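You operate a simulated robot arm through the tools that you are given. There is no shell and no other tool.

You are at the controls of a simulated robot arm. One attempt, no reset.

JOB
Fit the film roll that the wrap card names and wrap the box on the turntable.
Fine: empty tube on the bench; film lever on, crank the card's turns, lever off.

It is judged by the outcome, as a careful person would: the job done as asked, and still so three seconds after it is handed in. It fails if anything else is knocked over, pushed out of place, dropped, spilled or broken.

ROBOT AND FRAMES
A 7-joint arm with a two-finger parallel gripper, fixed in place. Base frame: the origin is at the foot of the arm, x ahead of it, y to its left, z up; the work surface is at about z = 850. Readings come in mm, rad, newtons and seconds.
Its first joint turns from -2.897 to 2.897 rad. Payload 4.4 kg.
Tool frame: the origin (TCP) lies between the finger pads and is the grasp point; the fingertips stand 23 mm ahead of it; z points along the fingers, y is the line along which they close. Largest opening 94 mm; finger width 38, thickness 10; the body of the gripper, 54 by 96 mm, starts 39 mm behind the TCP.
Orientation is that of the tool frame in the base frame, as [roll, pitch, yaw] about the fixed x, y, z axes, in that order (R = Rz(yaw) Ry(pitch) Rx(roll)). With the fingers straight down and closing along the base's y, the tool's x points along the base's -x, its y along +y and its z along -z.

CONTROLS
- The arm moves only by the tool drive_tool. Its argument "motion" is one flat list of numbers, 7 for each row, row after row: the turn, a rotation vector about the tool's x, y, z in units of 5 degrees (1.0 is 5 degrees), then the shift along the tool's x, y, z in units of 20 mm (1.0 is 20 mm), then the closure in counts, from 0 (fully open) to 255 (shut). In form: [rx, ry, rz, dx, dy, dz, fingers, rx, ry, rz, dx, dy, dz, fingers, ...]. A call has 1 to 20 rows; each row shifts and turns the commanded pose from where the row before left it, along the tool's axes as they then stand. A call with a number of a shift or a turn outside -1 to 1 is refused whole. A row lasts 0.2 s, in which the tool goes at most 50 mm and 0.15 rad; a call with a longer step from one row to the next is refused whole, and so is a gripper value outside its range. A pose out of reach is approached as far as the arm can. The call stops where the force on the tool passes 40 N (or 10 N more than at its start, if that is more) or the arm is blocked; 0.2 s more then pass. The fingers move at their own pace (about 72 mm/s each) and stop on an object; they squeeze with about 29 N. The grip force told is the motor's: it shows also when the fingers shut on nothing. Time passes only in rows, and 0.2 s behind the last, so rows that do not move let the fingers close. The reply holds the time, the measured pose of the TCP, the force on the tool along the base axes, the opening and the grip force, in the units named above and with some noise, with the torque about the TCP (base axes, N m) and any sound that the robot's microphone picked up.
- Cameras (640 x 400 px; columns grow to the right, rows downward): "scene" is fixed at [220.9, -499.9, 1602.7]; the picture's right is [0.76, -0.66, 0.00], its down [-0.37, -0.42, -0.83] and it looks along [0.54, 0.63, -0.56] (base axes); focal length 325 px, centre (320, 200). "wrist" rides on the gripper at [86, 16, -74] in the tool frame; the picture's right is [-0.18, 0.98, 0.00], its down [-0.58, -0.11, -0.81] and it looks along [-0.79, -0.15, 0.59] (tool axes); focal length 243 px, centre (320, 200). There is no depth. A picture from a camera that has moved, and an enlarged one, comes with that camera's place and axes in the base frame and with its lens.
- capture(camera): a new picture of that camera. The clock stands still meanwhile.
- zoom(camera, box): a new picture of the part [left, top, right, bottom] of that camera's present view, enlarged. The clock stands still meanwhile.
- sign_off(): hands the job in; it is judged then, once.

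Places have to be worked out from the pictures, the camera data and where the tool is seen. Open the gripper and draw the arm clear of the work before you hand the job in, unless the task says otherwise.

The tools are called after "Call:" as a command line: name --argument value ..., lists and objects as JSON in quotes. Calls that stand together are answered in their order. drive_tool: Moves the arm, as the interface text tells. Its arguments: {"type":"object","properties":{"motion":{"type":"array","items":{"type":"number"}}},"required":["motion"]} The other tools are called the same way: capture (camera) takes a picture; zoom (camera, box) takes an enlarged picture of a part of a camera's view; sign_off () hands the job in.

At the start:

```text
t: 0.0
eef_pos: [595.3, 279.7, 1273.5]
ee_rot: [-3.141, -0.001, 3.141]
ft_force: [0.5, 0.6, -0.3]
moment: [-0.02, -0.01, 0.02]
gripper_width: 94.2
gripper_force: 0.1
```

scene: 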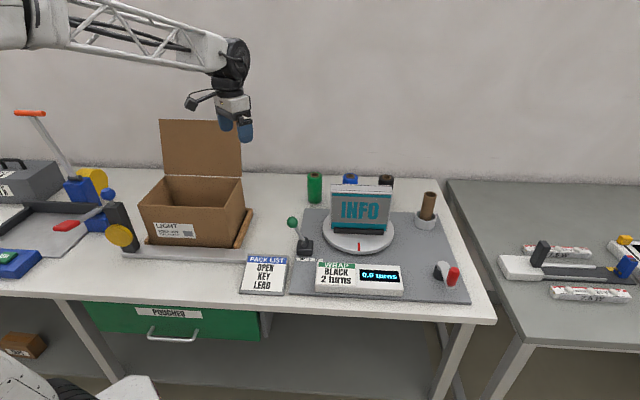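
wrist: 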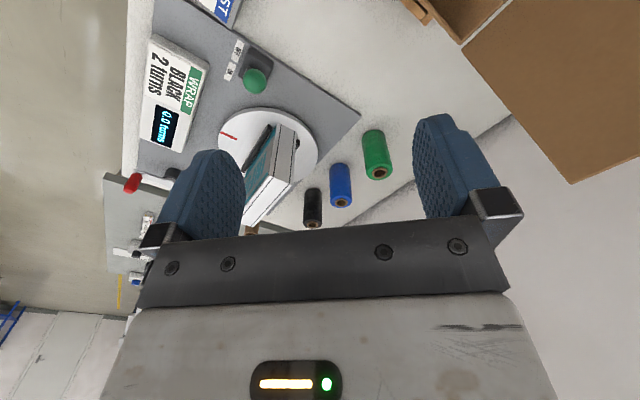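

I'll look closer at the wrap station, the card and the film rolls before moving.

Call:
zoom --camera "scene" --box '[280, 160, 480, 310]'

Call:
zoom --camera "scene" --box '[290, 160, 450, 260]'

Call:
zoom --camera "wrist" --box '[110, 20, 410, 240]'

Call:
zoom --camera "scene" --box '[220, 200, 480, 310]'

```text
2.67 times, centred on (380, 235) of scene
camera zoom: at [220.9, -499.9, 1602.7], right [0.76, -0.66, 0.0], down [-0.37, -0.42, -0.83], along [0.54, 0.63, -0.56], focal length 866 px, centre (160, 107)
```

zoom: 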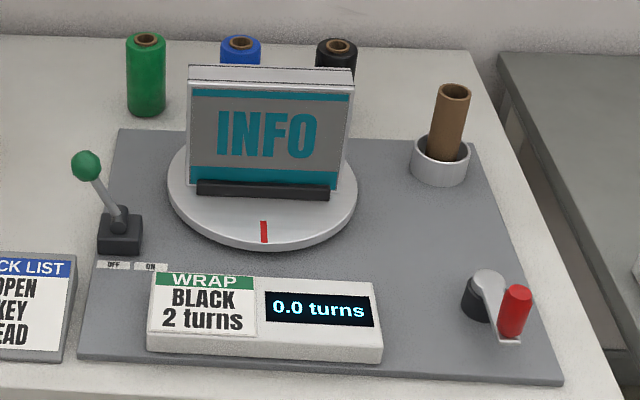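

```text
4.00 times, centred on (370, 210) of scene
camera zoom: at [220.9, -499.9, 1602.7], right [0.76, -0.66, 0.0], down [-0.37, -0.42, -0.83], along [0.54, 0.63, -0.56], focal length 1299 px, centre (120, 160)
```

zoom: 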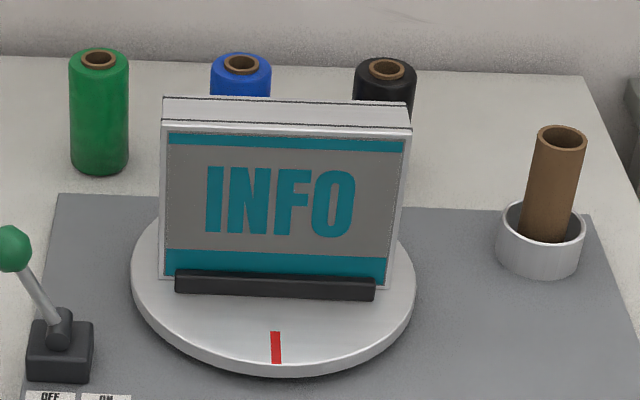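

```text
1.82 times, centred on (260, 130) of wrist
camera zoom: at [508.7, 293.7, 1347.2], right [0.18, 0.98, 0.0], down [0.58, -0.11, 0.81], along [0.79, -0.15, -0.59], focal length 441 px, centre (429, 327)
```

zoom: 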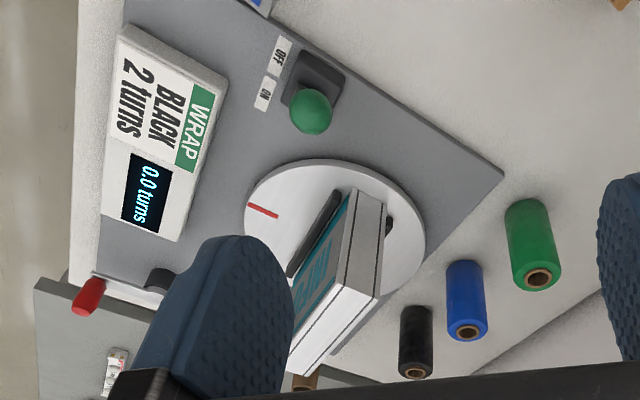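

```text
2.46 times, centred on (350, 255) of scene
camera zoom: at [220.9, -499.9, 1602.7], right [0.76, -0.66, 0.0], down [-0.37, -0.42, -0.83], along [0.54, 0.63, -0.56], focal length 799 px, centre (246, 65)
```

zoom: 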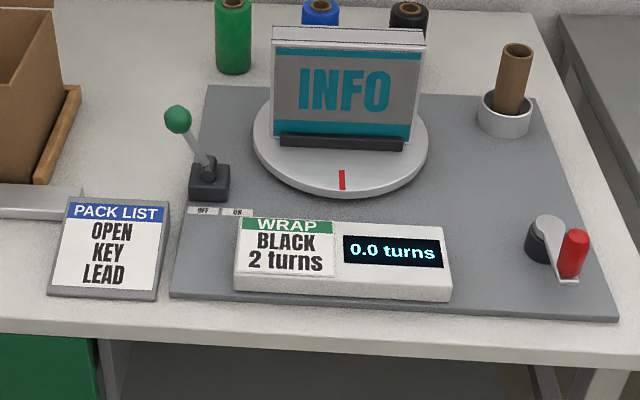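

Call:
zoom --camera "scene" --box '[416, 240, 480, 280]'

Call:
zoom --camera "scene" --box '[400, 180, 464, 220]'

Call:
zoom --camera "scene" --box '[270, 210, 350, 260]'

Call:
zoom --camera "scene" --box '[0, 0, 320, 200]'

Call:
zoom --camera "wrist" --box '[80, 140, 240, 240]'

```text
10.00 times, centred on (448, 260) of scene
camera zoom: at [220.9, -499.9, 1602.7], right [0.76, -0.66, 0.0], down [-0.37, -0.42, -0.83], along [0.54, 0.63, -0.56], focal length 3247 px, centre (-960, -400)
```

zoom: 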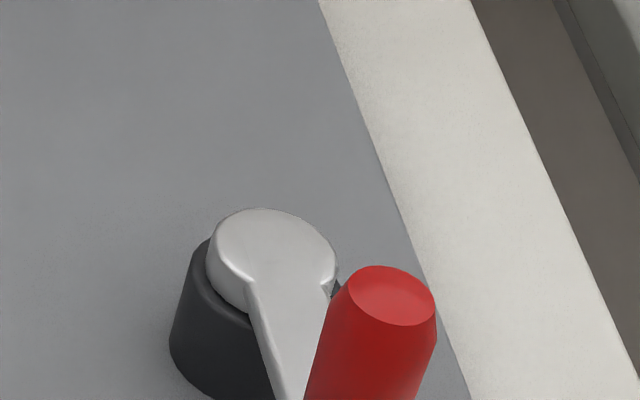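

```text
10.00 times, centred on (432, 200) of scene
camera zoom: at [220.9, -499.9, 1602.7], right [0.76, -0.66, 0.0], down [-0.37, -0.42, -0.83], along [0.54, 0.63, -0.56], focal length 3247 px, centre (-800, 200)
```

zoom: 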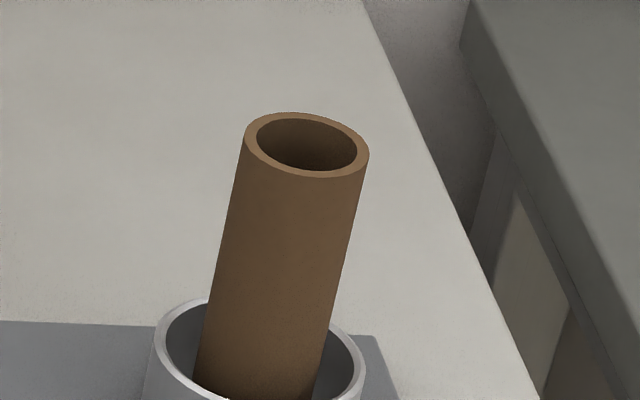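

```text
8.00 times, centred on (310, 235) of scene
camera zoom: at [220.9, -499.9, 1602.7], right [0.76, -0.66, 0.0], down [-0.37, -0.42, -0.83], along [0.54, 0.63, -0.56], focal length 2598 px, centre (400, -80)
```

zoom: 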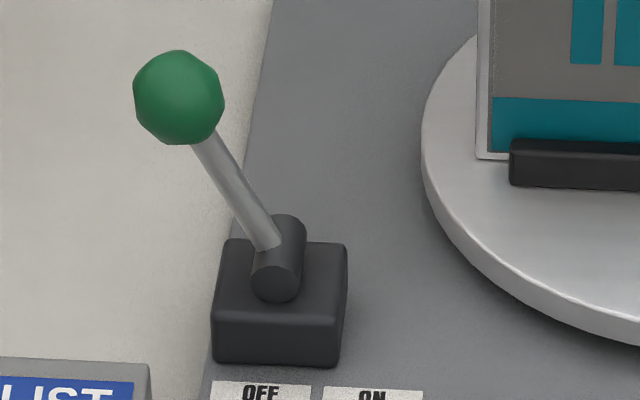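

```text
2.00 times, centred on (160, 100) of scene
camera zoom: at [220.9, -499.9, 1602.7], right [0.76, -0.66, 0.0], down [-0.37, -0.42, -0.83], along [0.54, 0.63, -0.56], focal length 649 px, centre (640, 400)
```

zoom: 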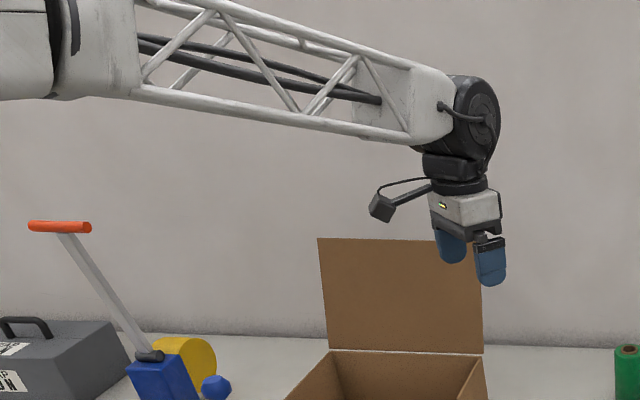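

```text
4.00 times, centred on (160, 190) of wrist
camera zoom: at [508.7, 293.7, 1347.2], right [0.18, 0.98, 0.0], down [0.58, -0.11, 0.81], along [0.79, -0.15, -0.59], focal length 970 px, centre (960, 240)
```

zoom: 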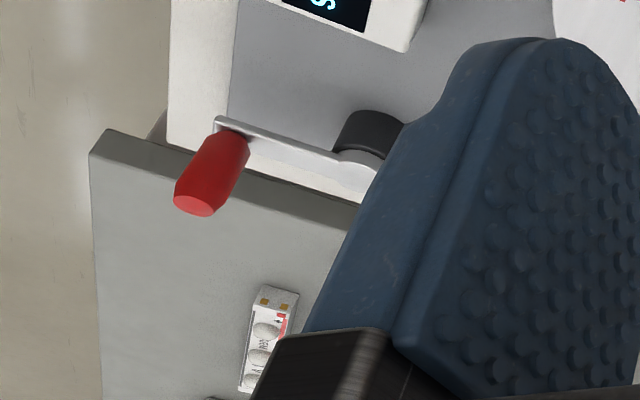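

The card says BLACK, 2 turns. The tube holder (~(1141,-32)) and the black roll (~(1125,153)) are beyond tool-down reach, so I'll need a tilted tool; first I test turning the wrist so the camera ends up on the upper side.

Call:
drive_tool --motion '[0, 0, 1, 0, 0, 0, 0, 0, 0, 1, 0, 0, 0, 0, 0, 0, 1, 0, 0, 0, 0, 0, 0, 1, 0, 0, 0, 0, 0, 0, 1, 0, 0, 0, 0, 0, 0, 1, 0, 0, 0, 0, 0, 0, 1, 0, 0, 0, 0, 0, 0, 1, 0, 0, 0, 0, 0, 0, 1, 0, 0, 0, 0, 0, 0, 1, 0, 0, 0, 0, 0, 0, 1, 0, 0, 0, 0, 0, 0, 1, 0, 0, 0, 0, 0, 0, 1, 0, 0, 0, 0, 0, 0, 1, 0, 0, 0, 0, 0, 0, 1, 0, 0, 0, 0, 0, 0, 1, 0, 0, 0, 0, 0, 0, 1, 0, 0, 0, 0, 0, 0, 1, 0, 0, 0, 0]'

```text
t: 3.8
eef_pos: [594.9, 278.7, 1273.1]
ee_rot: [-3.14, 0.0, 1.57]
ft_force: [-1.3, -0.7, 0.7]
moment: [0.04, -0.01, 0.0]
gripper_width: 94.1
gripper_force: 0.0
```

The wrist turned 90° freely. I continue another 90° so tool x points outward.

Call:
drive_tool --motion '[0, 0, 1, 0, 0, 0, 0, 0, 0, 1, 0, 0, 0, 0, 0, 0, 1, 0, 0, 0, 0, 0, 0, 1, 0, 0, 0, 0, 0, 0, 1, 0, 0, 0, 0, 0, 0, 1, 0, 0, 0, 0, 0, 0, 1, 0, 0, 0, 0, 0, 0, 1, 0, 0, 0, 0, 0, 0, 1, 0, 0, 0, 0, 0, 0, 1, 0, 0, 0, 0, 0, 0, 1, 0, 0, 0, 0, 0, 0, 1, 0, 0, 0, 0, 0, 0, 1, 0, 0, 0, 0, 0, 0, 1, 0, 0, 0, 0, 0, 0, 1, 0, 0, 0, 0, 0, 0, 1, 0, 0, 0, 0, 0, 0, 1, 0, 0, 0, 0, 0, 0, 1, 0, 0, 0, 0]'

```text
t: 7.6
eef_pos: [595.3, 278.1, 1272.5]
ee_rot: [-3.134, -0.003, 0.578]
ft_force: [0.2, -0.1, 0.0]
moment: [0.0, -0.02, 0.04]
gripper_width: 94.3
gripper_force: 0.1
out of reach, approached as far as the arm can: row 12, 13, 14, 15, 16, 17, 18
```

The wrist hit its limit at yaw 0.578 (about 8° short of the radial direction here). I test whether the commanded pose was clipped by turning back 3 rows.

Call:
drive_tool --motion '[0, 0, -1, 0, 0, 0, 0, 0, 0, -1, 0, 0, 0, 0]'

```text
t: 8.2
eef_pos: [594.6, 278.5, 1272.0]
ee_rot: [-3.138, -0.001, 0.752]
ft_force: [-0.5, 0.1, -0.5]
moment: [0.0, -0.01, 0.0]
gripper_width: 93.9
gripper_force: 0.0
```

The command is clipped to what's attained, good. Now I shift at height toward the tube's bearing (about (800,-30,1272)).

Call:
drive_tool --motion '[0, 0, 0, -0.163, 0.963, 0, 0, 0, 0, 0, -0.163, 0.963, 0, 0, 0, 0, 0, -0.163, 0.963, 0, 0, 0, 0, 0, -0.163, 0.963, 0, 0, 0, 0, 0, -0.163, 0.963, 0, 0, 0, 0, 0, -0.163, 0.963, 0, 0, 0, 0, 0, -0.163, 0.963, 0, 0, 0, 0, 0, -0.163, 0.963, 0, 0, 0, 0, 0, -0.163, 0.963, 0, 0, 0, 0, 0, -0.163, 0.963, 0, 0, 0, 0, 0, -0.163, 0.963, 0, 0, 0, 0, 0, -0.163, 0.963, 0, 0, 0, 0, 0, -0.163, 0.963, 0, 0, 0, 0, 0, -0.163, 0.963, 0, 0, 0, 0, 0, -0.163, 0.963, 0, 0, 0, 0, 0, -0.163, 0.963, 0, 0, 0, 0, 0, -0.163, 0.963, 0, 0, 0, 0, 0, -0.163, 0.963, 0, 0, 0, 0, 0, -0.163, 0.963, 0, 0]'

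Call:
drive_tool --motion '[0, 0, 1, 0, 0, 0, 0, 0, 0, 1, 0, 0, 0, 0, 0, 0, 1, 0, 0, 0, 0, 0, 0, 1, 0, 0, 0, 0, 0, 0, 1, 0, 0, 0, 0, 0, 0, 1, 0, 0, 0, 0, 0, 0, 0.9, 0, 0, 0, 0]'

```text
t: 12.2
eef_pos: [798.3, -31.3, 1270.0]
ee_rot: [-3.135, -0.002, 0.752]
ft_force: [-0.5, 0.1, 0.9]
moment: [0.03, -0.03, 0.02]
gripper_width: 93.7
gripper_force: 0.0
```

```text
t: 13.8
eef_pos: [799.1, -31.7, 1270.3]
ee_rot: [-3.137, 0.002, 0.147]
ft_force: [-0.6, -0.3, 0.8]
moment: [-0.01, -0.03, 0.03]
gripper_width: 94.0
gripper_force: 0.0
```

Now I tilt the tool outward 45° about tool y, TCP fixed, to test that posture.

Call:
drive_tool --motion '[0, 1, 0, 0, 0, 0, 0, 0, 1, 0, 0, 0, 0, 0, 0, 1, 0, 0, 0, 0, 0, 0, 1, 0, 0, 0, 0, 0, 0, 1, 0, 0, 0, 0, 0, 0, 1, 0, 0, 0, 0, 0, 0, 1, 0, 0, 0, 0, 0, 0, 1, 0, 0, 0, 0, 0, 0, 1, 0, 0, 0, 0, 0]'

Call:
capture --camera "wrist"

Call:
capture --camera "scene"

```text
t: 15.8
eef_pos: [799.3, -31.5, 1270.7]
ee_rot: [-3.132, -0.787, 0.144]
ft_force: [-0.4, 0.0, -0.2]
moment: [0.0, 0.0, -0.01]
gripper_width: 94.1
gripper_force: 0.0
```

```text
taken
camera wrist: at [810.5, -48.6, 1384.4], right [0.02, -0.99, -0.14], down [-0.99, -0.04, 0.16], along [-0.16, 0.13, -0.98], focal length 243 px, centre (320, 200)
```

wrist: 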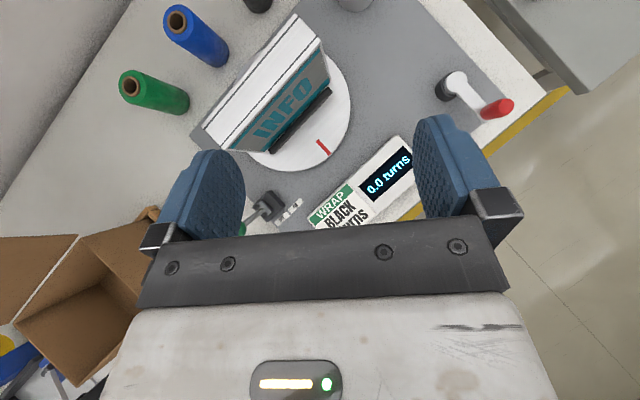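

```text
taken
```

scene: 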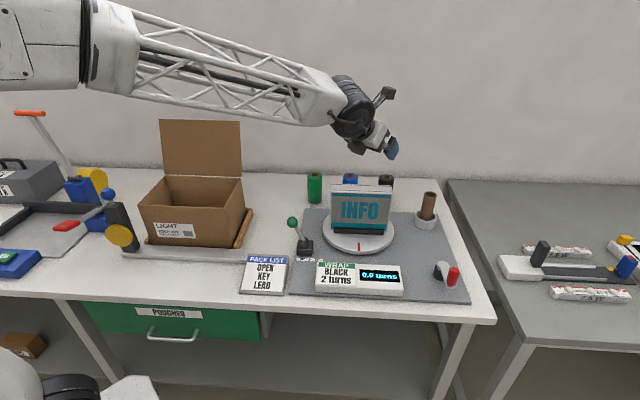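

The 45° tilt is attained. I move outward at height to get a view of the tube, cup and black roll from above.

Call:
drive_tool --motion '[0, 0, 0, 0.72, 0.232, 0.72, 0, 0, 0, 0, 0.72, 0.232, 0.72, 0, 0, 0, 0, 0.72, 0.232, 0.72, 0, 0, 0, 0, 0.72, 0.232, 0.72, 0, 0, 0, 0, 0.72, 0.232, 0.72, 0, 0, 0, 0, 0.72, 0.232, 0.72, 0, 0, 0, 0, 0.72, 0.232, 0.72, 0, 0, 0, 0, 0.72, 0.232, 0.72, 0, 0, 0, 0, 0.72, 0.232, 0.72, 0, 0, 0, 0, 0.72, 0.232, 0.72, 0, 0, 0, 0, 0.72, 0.232, 0.72, 0, 0, 0, 0, 0.72, 0.232, 0.72, 0]'

Call:
capture --camera "wrist"

```text
t: 18.4
eef_pos: [1049.7, -50.5, 1270.1]
ee_rot: [-3.132, -0.785, 0.145]
ft_force: [-0.2, -1.2, 0.3]
moment: [-0.01, 0.05, 0.02]
gripper_width: 94.1
gripper_force: 0.1
```

```text
taken
camera wrist: at [1061.3, -67.1, 1383.5], right [0.02, -0.99, -0.14], down [-0.99, -0.04, 0.16], along [-0.17, 0.13, -0.98], focal length 243 px, centre (320, 200)
```

wrist: 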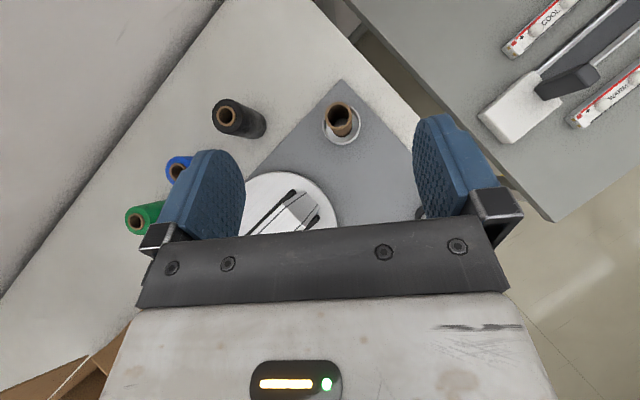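

Call:
zoom --camera "wrist" --box '[200, 70, 400, 195]'

Call:
zoom --camera "wrist" --box '[300, 80, 380, 130]'

```text
3.20 times, centred on (300, 132) of wrist
camera zoom: at [1061.3, -67.1, 1383.5], right [0.02, -0.99, -0.14], down [-0.99, -0.04, 0.16], along [-0.17, 0.13, -0.98], focal length 776 px, centre (384, 416)
```

zoom: 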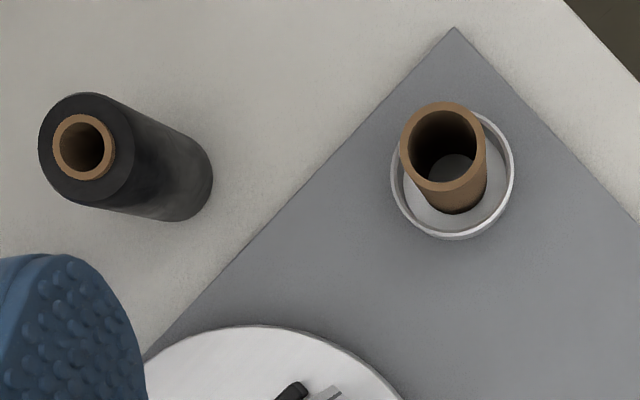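

```text
8.00 times, centred on (340, 105) of wrist
camera zoom: at [1061.3, -67.1, 1383.5], right [0.02, -0.99, -0.14], down [-0.99, -0.04, 0.16], along [-0.17, 0.13, -0.98], focal length 1941 px, centre (160, 960)
```

zoom: 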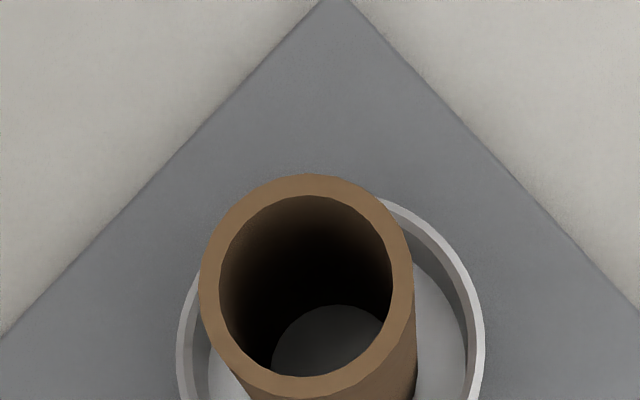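

The tube stands loosely in the cup at about (1130,-41); black roll at about (1131,151). I zoom on the box end to judge clearance along my approach line.

Call:
zoom --camera "wrist" --box '[230, 155, 390, 255]'

Call:
zoom --camera "scene" --box '[320, 100, 480, 200]'

```text
4.00 times, centred on (310, 205) of wrist
camera zoom: at [1061.3, -67.1, 1383.5], right [0.02, -0.99, -0.14], down [-0.99, -0.04, 0.16], along [-0.17, 0.13, -0.98], focal length 970 px, centre (360, 180)
```

zoom: 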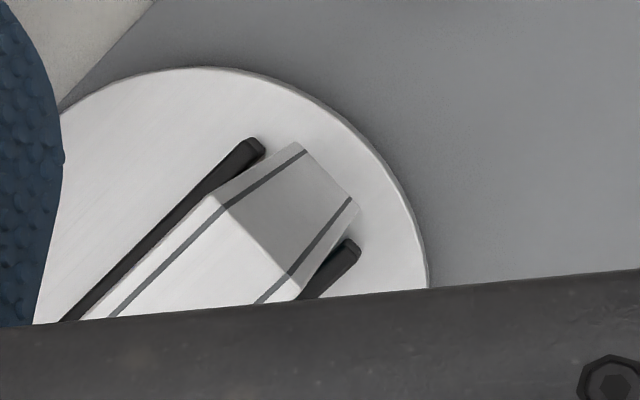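

```text
4.00 times, centred on (400, 150) of scene
camera zoom: at [220.9, -499.9, 1602.7], right [0.76, -0.66, 0.0], down [-0.37, -0.42, -0.83], along [0.54, 0.63, -0.56], focal length 1299 px, centre (0, 400)
```

zoom: 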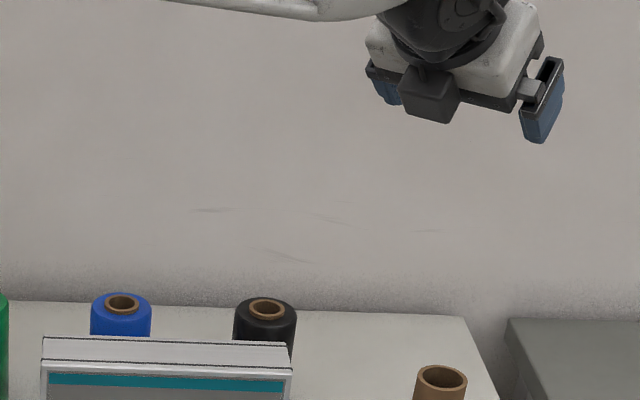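

Box end is at about (982,12), top z≈1057, my approach line passes ~75 mm to its right. I descend to a pre-grasp point behind and above the tube (~(1060,-51,1026)).

Call:
drive_tool --motion '[0, 0, 0, -0.635, 0, 0.69, 0, 0, 0, 0, -0.635, 0, 0.69, 0, 0, 0, 0, -0.635, 0, 0.69, 0, 0, 0, 0, -0.635, 0, 0.69, 0, 0, 0, 0, -0.635, 0, 0.69, 0, 0, 0, 0, -0.635, 0, 0.69, 0, 0, 0, 0, -0.635, 0, 0.69, 0, 0, 0, 0, -0.635, 0, 0.69, 0, 0, 0, 0, -0.635, 0, 0.69, 0, 0, 0, 0, -0.635, 0, 0.69, 0, 0, 0, 0, -0.635, 0, 0.69, 0, 0, 0, 0, -0.635, 0, 0.69, 0, 0, 0, 0, -0.635, 0, 0.69, 0]'

Call:
capture --camera "wrist"

Call:
capture --camera "scene"

```text
t: 21.2
eef_pos: [1058.6, -48.0, 1026.9]
ee_rot: [-3.134, -0.783, 0.143]
ft_force: [0.3, -0.3, 0.7]
moment: [-0.01, 0.04, -0.04]
gripper_width: 94.0
gripper_force: 0.1
```

```text
taken
camera wrist: at [1070.2, -64.6, 1140.0], right [0.02, -0.99, -0.14], down [-0.99, -0.04, 0.16], along [-0.17, 0.13, -0.98], focal length 243 px, centre (320, 200)
```

wrist: 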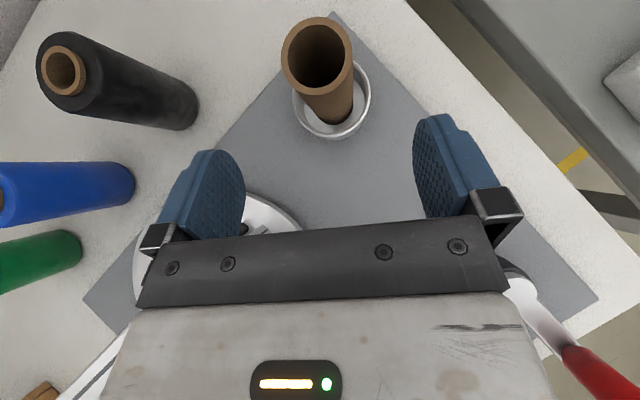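

```text
taken
```

scene: 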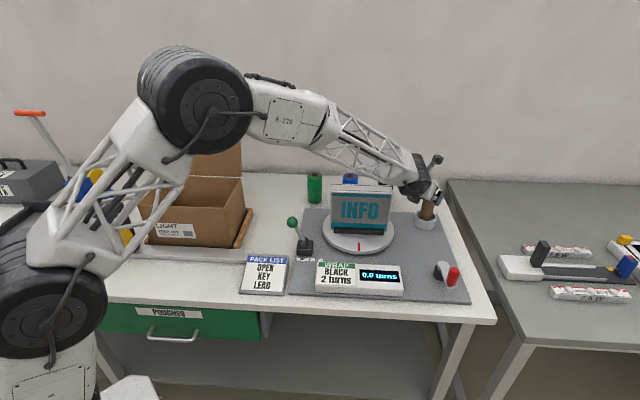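

The tube is straight ahead on the tool axis at about (1132,-41.5), top z≈982. I advance along the tool axis with open fingers so the pads straddle the upper tube.

Call:
drive_tool --motion '[0, 0, 0, 0.045, 0.034, 0.8225, 0, 0, 0, 0, 0.045, 0.034, 0.8225, 0, 0, 0, 0, 0.045, 0.034, 0.8225, 0, 0, 0, 0, 0.045, 0.034, 0.8225, 0, 0, 0, 0, 0.045, 0.034, 0.8225, 0, 0, 0, 0, 0.045, 0.034, 0.8225, 0]'

Call:
capture --camera "wrist"

Call:
zoom --camera "scene" --box '[376, 140, 472, 240]'

```text
t: 22.6
eef_pos: [1132.7, -38.2, 961.1]
ee_rot: [-3.133, -0.781, 0.144]
ft_force: [-0.2, 0.1, 0.0]
moment: [0.03, 0.02, -0.02]
gripper_width: 94.1
gripper_force: 0.1
```

```text
taken
camera wrist: at [1143.9, -56.5, 1074.2], right [0.02, -0.99, -0.14], down [-0.99, -0.04, 0.16], along [-0.17, 0.13, -0.98], focal length 243 px, centre (320, 200)
```

wrist: 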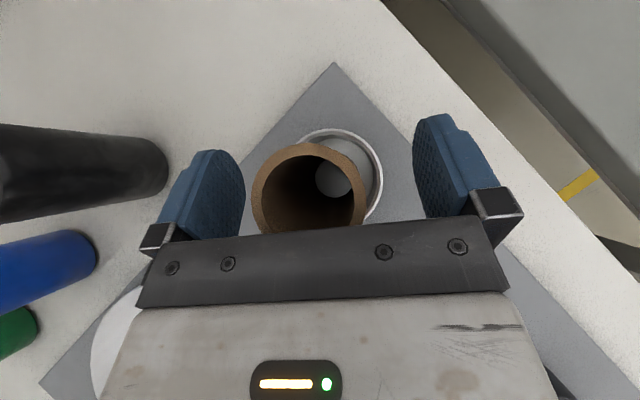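

```text
4.00 times, centred on (424, 190) of scene
camera zoom: at [220.9, -499.9, 1602.7], right [0.76, -0.66, 0.0], down [-0.37, -0.42, -0.83], along [0.54, 0.63, -0.56], focal length 1299 px, centre (-96, 240)
```

zoom: 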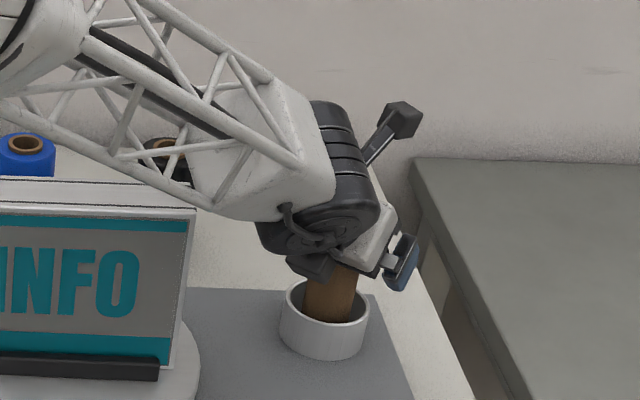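

TCP is centred on the tube within ~1–2 mm. I close the fingers on the tube.

Call:
drive_tool --motion '[0, 0, 0, 0, 0, 0, 120, 0, 0, 0, 0, 0, 0, 200, 0, 0, 0, 0, 0, 0, 255, 0, 0, 0, 0, 0, 0, 255, 0, 0, 0, 0, 0, 0, 255]'

Call:
capture --camera "wrist"

```text
t: 23.8
eef_pos: [1132.4, -38.9, 961.4]
ee_rot: [-3.133, -0.784, 0.147]
ft_force: [0.3, 0.1, 0.3]
moment: [0.03, -0.04, 0.0]
gripper_width: 40.4
gripper_force: 28.7
```

```text
taken
camera wrist: at [1143.7, -56.7, 1074.2], right [0.02, -0.99, -0.14], down [-0.99, -0.04, 0.16], along [-0.17, 0.13, -0.98], focal length 243 px, centre (320, 200)
```

wrist: 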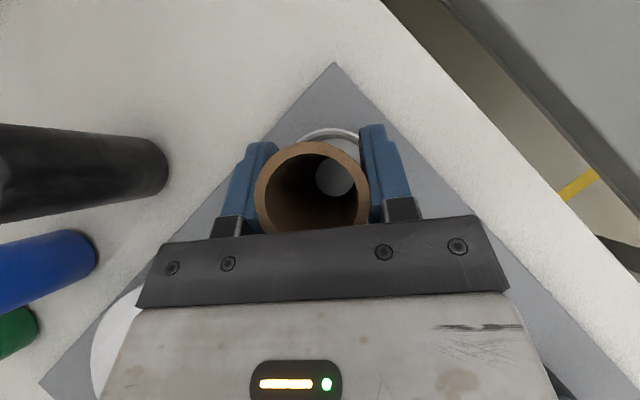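

Tube is gripped (40.4 mm). I lift it straight up out of the cup, then continue up and back.

Call:
drive_tool --motion '[0, 0, 0, 0.35, 0, -0.35, 255, 0, 0, 0, 0.5, 0, -0.5, 255, 0, 0, 0, 0.707, 0, -0.707, 255, 0, 0, 0, 0.707, 0, -0.707, 255, 0, 0, 0, 0.707, 0, -0.707, 255, 0, 0, 0, 0.707, 0, -0.707, 255, 0, 0, 0, 0.707, 0, -0.707, 255, 0, 0, 0, 0.707, 0, -0.707, 255]'

Call:
capture --camera "wrist"

Call:
zoom --camera "scene" --box '[340, 100, 480, 240]'

```text
t: 25.6
eef_pos: [1131.6, -40.8, 1101.9]
ee_rot: [-3.133, -0.78, 0.143]
ft_force: [-0.2, -0.3, -0.8]
moment: [0.02, -0.04, -0.02]
gripper_width: 40.4
gripper_force: 29.1
```

```text
taken
camera wrist: at [1143.7, -58.0, 1217.0], right [0.02, -0.99, -0.14], down [-0.99, -0.04, 0.16], along [-0.17, 0.13, -0.98], focal length 243 px, centre (320, 200)
```

wrist: 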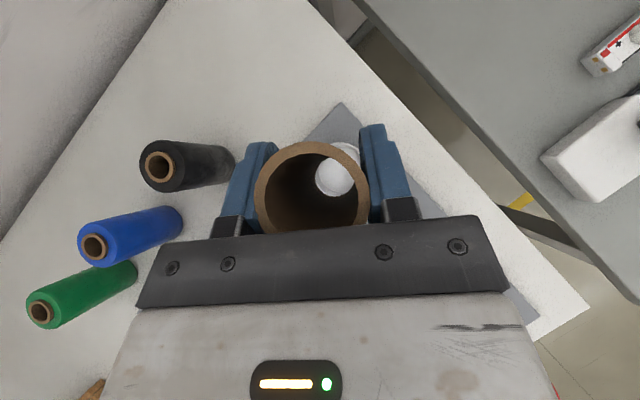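

```text
2.86 times, centred on (410, 170) of scene
camera zoom: at [220.9, -499.9, 1602.7], right [0.76, -0.66, 0.0], down [-0.37, -0.42, -0.83], along [0.54, 0.63, -0.56], focal length 928 px, centre (63, 286)
```

zoom: 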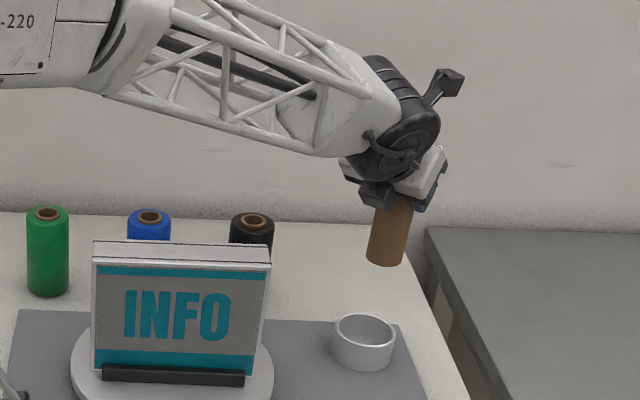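

Tube is out and hanging upright. I continue up and back before swinging left over the free bench area.

Call:
drive_tool --motion '[0, 0, 0, 0, 0, -1, 255, 0, 0, 0, 0, 0, -1, 255, 0, 0, 0, 0, 0, -1, 255, 0, 0, 0, 0, 0, -1, 255, 0, 0, 0, 0, 0, -1, 255, 0, 0, 0, 0, 0, -1, 255, 0, 0, 0, 0, 0, -1, 255, 0, 0, 0, 0, 0, -1, 255, 0, 0, 0, 0, 0, -1, 255]'

```text
t: 27.6
eef_pos: [1006.7, -60.4, 1231.2]
ee_rot: [-3.132, -0.785, 0.144]
ft_force: [0.6, 0.4, -0.1]
moment: [0.03, 0.0, 0.0]
gripper_width: 40.3
gripper_force: 29.6
```

Now I swing left toward the free bench area between carton and mat (~(770,370)), rotating yaw along so the wrist stays in range; first half.

Call:
drive_tool --motion '[0.142, 0, -0.142, -0.162, -0.916, -0.162, 255, 0.142, 0, -0.142, -0.162, -0.916, -0.162, 255, 0.142, 0, -0.142, -0.162, -0.916, -0.162, 255, 0.142, 0, -0.142, -0.162, -0.916, -0.162, 255, 0.142, 0, -0.142, -0.162, -0.916, -0.162, 255, 0.142, 0, -0.142, -0.162, -0.916, -0.162, 255, 0.142, 0, -0.142, -0.162, -0.916, -0.162, 255, 0.142, 0, -0.142, -0.162, -0.916, -0.162, 255, 0.142, 0, -0.142, -0.162, -0.916, -0.162, 255, 0.142, 0, -0.142, -0.162, -0.916, -0.162, 255, 0.142, 0, -0.142, -0.162, -0.916, -0.162, 255, 0.142, 0, -0.142, -0.162, -0.916, -0.162, 255, 0.142, 0, -0.142, -0.162, -0.916, -0.162, 255]'

Call:
drive_tool --motion '[0.142, 0, -0.142, -0.011, -0.944, -0.011, 255, 0.142, 0, -0.142, -0.011, -0.944, -0.011, 255, 0.142, 0, -0.142, -0.011, -0.944, -0.011, 255, 0.142, 0, -0.142, -0.011, -0.944, -0.011, 255, 0.142, 0, -0.142, -0.011, -0.944, -0.011, 255, 0.142, 0, -0.142, -0.011, -0.944, -0.011, 255, 0.142, 0, -0.142, -0.011, -0.944, -0.011, 255, 0.142, 0, -0.142, -0.011, -0.944, -0.011, 255, 0.142, 0, -0.142, -0.011, -0.944, -0.011, 255, 0.142, 0, -0.142, -0.011, -0.944, -0.011, 255, 0.142, 0, -0.142, -0.011, -0.944, -0.011, 255, 0.142, 0, -0.142, -0.011, -0.944, -0.011, 255, 0.142, 0, -0.142, -0.011, -0.944, -0.011, 255]'

Call:
capture --camera "wrist"

Call:
capture --camera "scene"

```text
t: 30.4
eef_pos: [889.2, 156.1, 1233.2]
ee_rot: [-3.133, -0.785, 0.372]
ft_force: [-0.1, -0.9, -0.3]
moment: [0.01, -0.01, 0.05]
gripper_width: 40.7
gripper_force: 28.6
```

```text
t: 33.2
eef_pos: [773.0, 370.9, 1235.9]
ee_rot: [-3.133, -0.784, 0.6]
ft_force: [-1.0, -0.2, -0.5]
moment: [-0.01, 0.02, -0.01]
gripper_width: 40.4
gripper_force: 28.6
```

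```text
taken
camera wrist: at [789.7, 359.9, 1348.2], right [0.45, -0.88, -0.14], down [-0.87, -0.47, 0.16], along [-0.2, 0.05, -0.98], focal length 243 px, centre (320, 200)
```

wrist: 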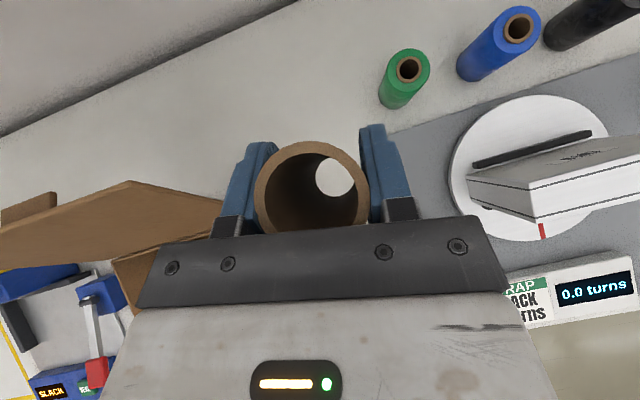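

```text
taken
```

scene: 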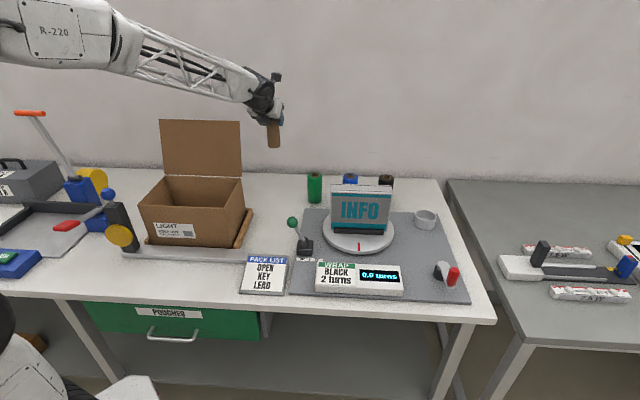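

Tube is above white bench with ~85 mm to the mat edge and >100 mm to carton flap. I descend vertically toward the bench, stopping just above contact height.

Call:
drive_tool --motion '[0, 0, 0, -0.684, 0, 0.684, 255, 0, 0, 0, -0.684, 0, 0.684, 255, 0, 0, 0, -0.684, 0, 0.684, 255, 0, 0, 0, -0.684, 0, 0.684, 255, 0, 0, 0, -0.684, 0, 0.684, 255, 0, 0, 0, -0.684, 0, 0.684, 255, 0, 0, 0, -0.684, 0, 0.684, 255, 0, 0, 0, -0.684, 0, 0.684, 255, 0, 0, 0, -0.684, 0, 0.684, 255, 0, 0, 0, -0.684, 0, 0.684, 255, 0, 0, 0, -0.684, 0, 0.684, 255, 0, 0, 0, -0.684, 0, 0.684, 255, 0, 0, 0, -0.684, 0, 0.684, 255]'

Call:
capture --camera "wrist"

Call:
zoom --camera "scene" --box '[200, 130, 360, 270]'

```text
t: 36.0
eef_pos: [772.2, 370.8, 982.5]
ee_rot: [-3.134, -0.787, 0.599]
ft_force: [-0.2, 0.7, -0.2]
moment: [0.02, 0.01, 0.0]
gripper_width: 40.3
gripper_force: 29.0
```

```text
taken
camera wrist: at [789.0, 360.9, 1096.4], right [0.45, -0.88, -0.14], down [-0.87, -0.47, 0.16], along [-0.2, 0.05, -0.98], focal length 243 px, centre (320, 200)
```

wrist: 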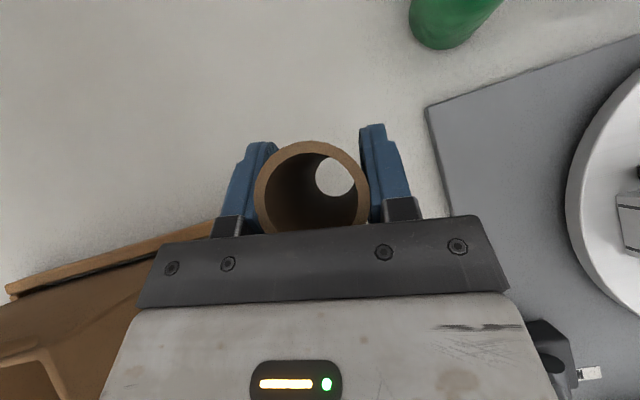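

```text
2.86 times, centred on (280, 200) of scene
camera zoom: at [220.9, -499.9, 1602.7], right [0.76, -0.66, 0.0], down [-0.37, -0.42, -0.83], along [0.54, 0.63, -0.56], focal length 928 px, centre (434, 200)
```

zoom: 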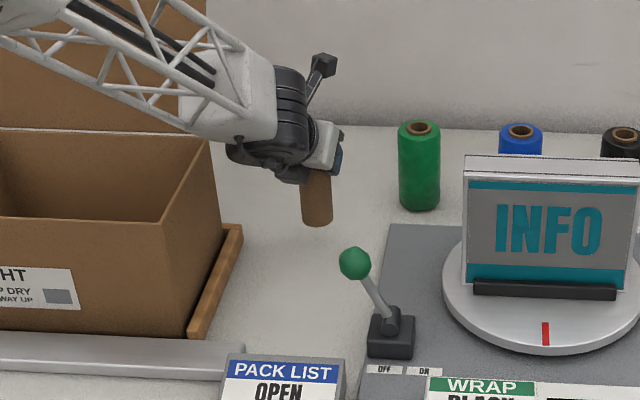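

Tube bottom is a couple of cm above bench. I lower in small steps watching the vertical force.

Call:
drive_tool --motion '[0, 0, 0, -0.212, 0, 0.212, 255, 0, 0, 0, -0.212, 0, 0.212, 255, 0, 0, 0, -0.142, 0, 0.142, 255, 0, 0, 0, 0, 0, 0, 255]'

Call:
drive_tool --motion '[0, 0, 0, -0.071, 0, 0.071, 255, 0, 0, 0, -0.071, 0, 0.071, 255, 0, 0, 0, 0, 0, 0, 255]'

```text
t: 37.0
eef_pos: [773.8, 371.2, 966.9]
ee_rot: [-3.134, -0.788, 0.598]
ft_force: [0.7, 0.5, -0.3]
moment: [-0.02, 0.06, 0.03]
gripper_width: 40.5
gripper_force: 28.9
```

```text
t: 37.8
eef_pos: [771.4, 372.8, 963.9]
ee_rot: [-3.133, -0.787, 0.6]
ft_force: [0.2, -1.2, -0.3]
moment: [0.01, 0.02, -0.03]
gripper_width: 40.4
gripper_force: 28.8
```

Call:
drive_tool --motion '[0, 0, 0, -0.071, 0, 0.071, 255, 0, 0, 0, -0.071, 0, 0.071, 255, 0, 0, 0, 0, 0, 0, 255]'

Call:
zoom --camera "scene" --box '[240, 170, 320, 220]'

```text
t: 38.6
eef_pos: [771.5, 372.6, 959.3]
ee_rot: [-3.132, -0.787, 0.601]
ft_force: [0.6, -1.0, -0.2]
moment: [-0.02, 0.01, -0.02]
gripper_width: 40.7
gripper_force: 29.0
```

```text
8.00 times, centred on (280, 195) of scene
camera zoom: at [220.9, -499.9, 1602.7], right [0.76, -0.66, 0.0], down [-0.37, -0.42, -0.83], along [0.54, 0.63, -0.56], focal length 2598 px, centre (640, 240)
```

zoom: 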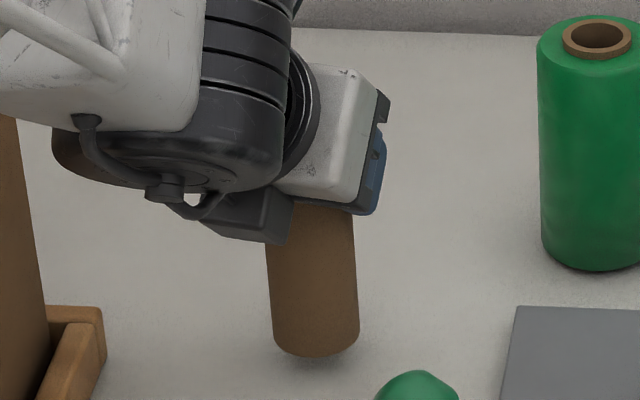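

Call:
drive_tool --motion '[0, 0, 0, -0.071, 0, 0.071, 255, 0, 0, 0, -0.071, 0, 0.071, 255, 0, 0, 0, 0, 0, 0, 255]'

Call:
drive_tool --motion '[0, 0, 0, -0.06, 0, 0.06, 255, 0, 0, 0, 0, 0, 0, 255]'

Call:
zoom --camera "scene" --box '[240, 170, 320, 220]'

```text
t: 39.4
eef_pos: [774.1, 372.6, 954.4]
ee_rot: [-3.133, -0.785, 0.599]
ft_force: [-0.5, -1.0, -0.1]
moment: [-0.01, 0.03, 0.01]
gripper_width: 40.6
gripper_force: 29.4
```

```text
t: 40.0
eef_pos: [772.3, 370.9, 953.8]
ee_rot: [-3.134, -0.785, 0.599]
ft_force: [-0.5, -0.4, -0.4]
moment: [-0.02, 0.01, -0.02]
gripper_width: 40.4
gripper_force: 28.7
```

```text
8.00 times, centred on (280, 195) of scene
camera zoom: at [220.9, -499.9, 1602.7], right [0.76, -0.66, 0.0], down [-0.37, -0.42, -0.83], along [0.54, 0.63, -0.56], focal length 2598 px, centre (640, 240)
```

zoom: 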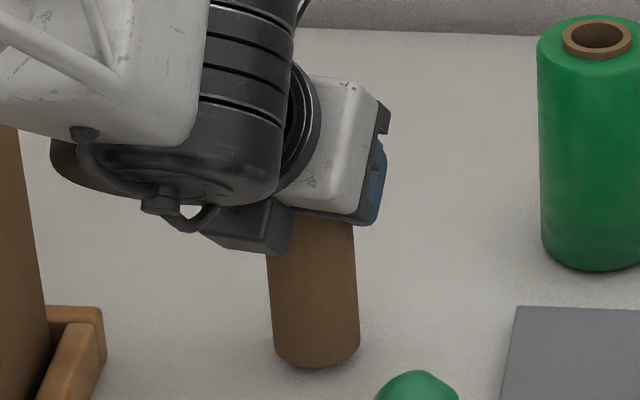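

Call:
drive_tool --motion '[0, 0, 0, -0.053, 0, 0.053, 255, 0, 0, 0, 0, 0, 0, 255]'

Call:
drive_tool --motion '[0, 0, 0, -0.053, 0, 0.053, 255, 0, 0, 0, 0, 0, 0, 255]'

```text
t: 40.6
eef_pos: [772.4, 372.0, 953.4]
ee_rot: [-3.132, -0.787, 0.598]
ft_force: [0.0, 0.0, -1.1]
moment: [0.01, 0.0, -0.02]
gripper_width: 40.5
gripper_force: 29.3
```

```text
t: 41.2
eef_pos: [772.4, 371.4, 950.8]
ee_rot: [-3.134, -0.788, 0.6]
ft_force: [0.1, 0.2, -0.2]
moment: [-0.03, 0.0, -0.01]
gripper_width: 40.5
gripper_force: 29.0
```

Call:
drive_tool --motion '[0, 0, 0, -0.053, 0, 0.053, 255, 0, 0, 0, 0, 0, 0, 255]'

Call:
zoom --camera "scene" --box '[256, 195, 304, 225]'

```text
t: 41.8
eef_pos: [773.0, 372.1, 949.7]
ee_rot: [-3.132, -0.786, 0.597]
ft_force: [0.2, 0.5, 0.2]
moment: [0.03, 0.01, -0.01]
gripper_width: 40.5
gripper_force: 29.4
```

```text
13.33 times, centred on (280, 210) of scene
camera zoom: at [220.9, -499.9, 1602.7], right [0.76, -0.66, 0.0], down [-0.37, -0.42, -0.83], along [0.54, 0.63, -0.56], focal length 4329 px, centre (853, 67)
```

zoom: 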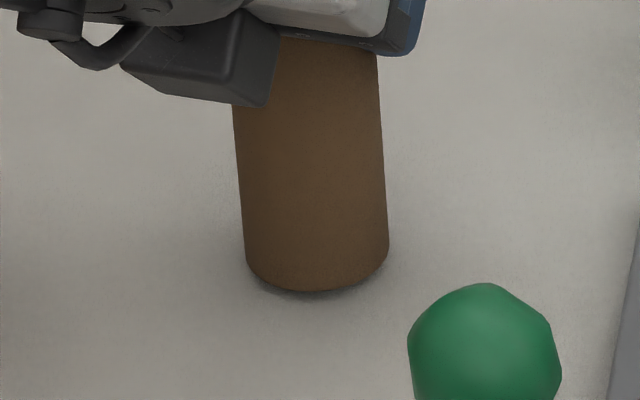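

Call:
drive_tool --motion '[0, 0, 0, -0.053, 0, 0.053, 255, 0, 0, 0, 0, 0, 0, 255]'

Call:
drive_tool --motion '[0, 0, 0, -0.053, 0, 0.053, 255, 0, 0, 0, 0, 0, 0, 255]'

```text
t: 42.4
eef_pos: [771.4, 372.8, 948.0]
ee_rot: [-3.134, -0.786, 0.599]
ft_force: [0.7, 0.0, 0.0]
moment: [-0.02, -0.02, -0.01]
gripper_width: 40.3
gripper_force: 29.5
```

```text
t: 43.0
eef_pos: [771.9, 371.3, 946.0]
ee_rot: [-3.131, -0.788, 0.599]
ft_force: [0.3, 0.2, -0.7]
moment: [-0.02, 0.0, 0.03]
gripper_width: 40.6
gripper_force: 29.1
```

Call:
drive_tool --motion '[0, 0, 0, -0.053, 0, 0.053, 255, 0, 0, 0, 0, 0, 0, 255]'

Call:
zoom --camera "scene" --box '[256, 195, 304, 225]'

```text
t: 43.6
eef_pos: [772.1, 371.8, 944.4]
ee_rot: [-3.133, -0.787, 0.6]
ft_force: [-0.7, 1.1, 5.1]
moment: [-0.07, 0.05, 0.01]
gripper_width: 40.6
gripper_force: 29.2
```

```text
13.33 times, centred on (280, 210) of scene
camera zoom: at [220.9, -499.9, 1602.7], right [0.76, -0.66, 0.0], down [-0.37, -0.42, -0.83], along [0.54, 0.63, -0.56], focal length 4329 px, centre (853, 67)
```

zoom: 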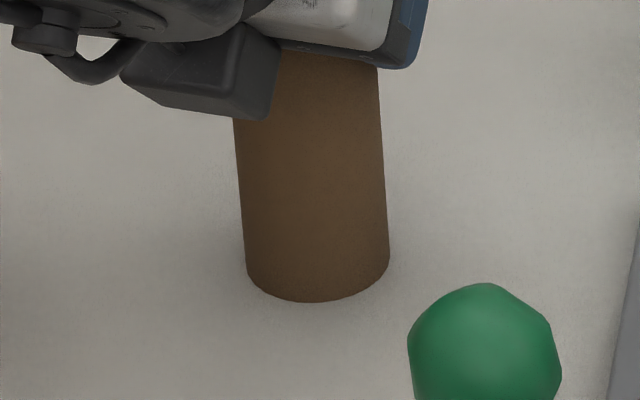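

Contact with bench (5 N up at z≈944). I open the fingers to release the tube standing upright.

Call:
drive_tool --motion '[0, 0, 0, 0, 0, 0, 180, 0, 0, 0, 0, 0, 0, 120, 0, 0, 0, 0, 0, 0, 60, 0, 0, 0, 0, 0, 0, 0, 0, 0, 0, 0, 0, 0, 0, 0, 0, 0, 0, 0, 0, 0]'

Call:
capture --camera "wrist"

Call:
zoom --camera "scene" --box '[240, 170, 320, 220]'

```text
t: 45.0
eef_pos: [771.8, 371.8, 944.4]
ee_rot: [-3.134, -0.787, 0.598]
ft_force: [-1.1, 0.4, 0.5]
moment: [-0.02, 0.02, 0.02]
gripper_width: 94.0
gripper_force: 0.0
```

```text
taken
camera wrist: at [788.9, 361.1, 1057.5], right [0.45, -0.88, -0.14], down [-0.87, -0.47, 0.16], along [-0.2, 0.05, -0.98], focal length 243 px, centre (320, 200)
```

wrist: 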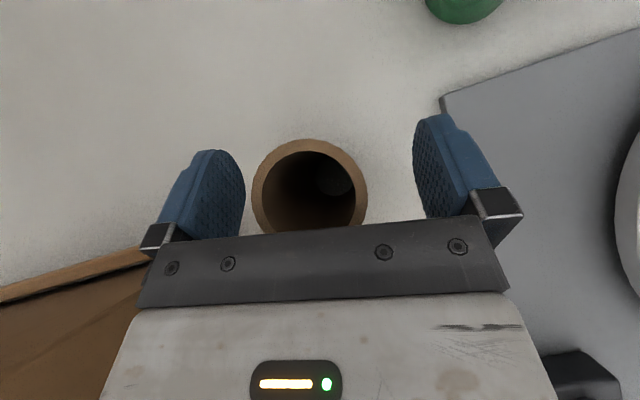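

```text
8.00 times, centred on (280, 195) of scene
camera zoom: at [220.9, -499.9, 1602.7], right [0.76, -0.66, 0.0], down [-0.37, -0.42, -0.83], along [0.54, 0.63, -0.56], focal length 2598 px, centre (640, 240)
```

zoom: 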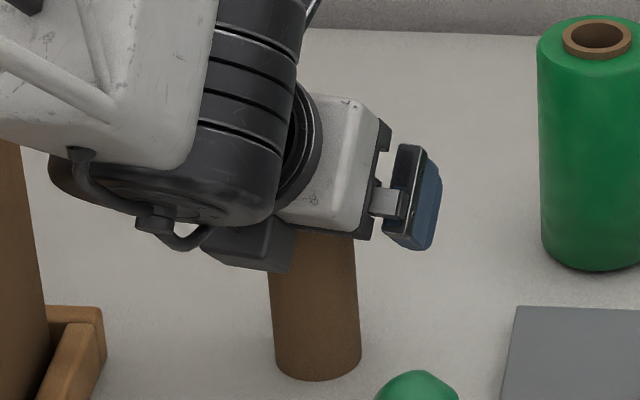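

The tube stands on its own. I back out along the tool axis, then rise.

Call:
drive_tool --motion '[0, 0, 0, 0, 0, -0.8, 0, 0, 0, 0, 0, 0, -1, 0, 0, 0, 0, 0, 0, -1, 0, 0, 0, 0, 0, 0, -1, 0, 0, 0, 0, 0, 0, -1, 0, 0, 0, 0, 0.4, 0, -1, 0, 0, 0, 0, 0.707, 0, -0.8, 0, 0, 0, 0, 0.707, 0, -0.707, 0, 0, 0, 0, 0.707, 0, -0.707, 0, 0, 0, 0, 0.707, 0, -0.707, 0, 0, 0, 0, 0.707, 0, -0.707, 0, 0, 0, 0, 0.707, 0, -0.707, 0, 0, 0, 0, 0.707, 0, -0.707, 0]'

Call:
capture --camera "wrist"

Call:
capture --camera "scene"

```text
t: 47.8
eef_pos: [707.8, 326.3, 1173.3]
ee_rot: [-3.133, -0.787, 0.6]
ft_force: [-0.7, -0.3, 0.2]
moment: [0.0, 0.03, 0.0]
gripper_width: 93.7
gripper_force: 0.1
```

```text
taken
camera wrist: at [724.9, 315.5, 1286.3], right [0.45, -0.88, -0.14], down [-0.87, -0.47, 0.16], along [-0.2, 0.05, -0.98], focal length 243 px, centre (320, 200)
```

wrist: 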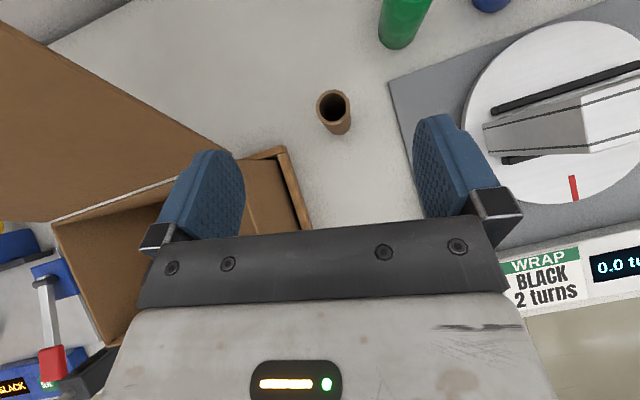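

```text
taken
```

scene: 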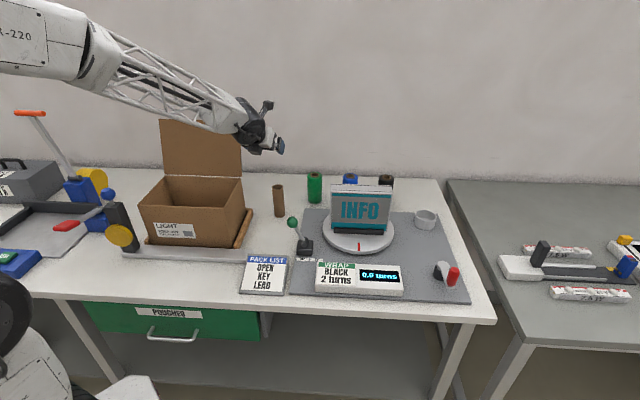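

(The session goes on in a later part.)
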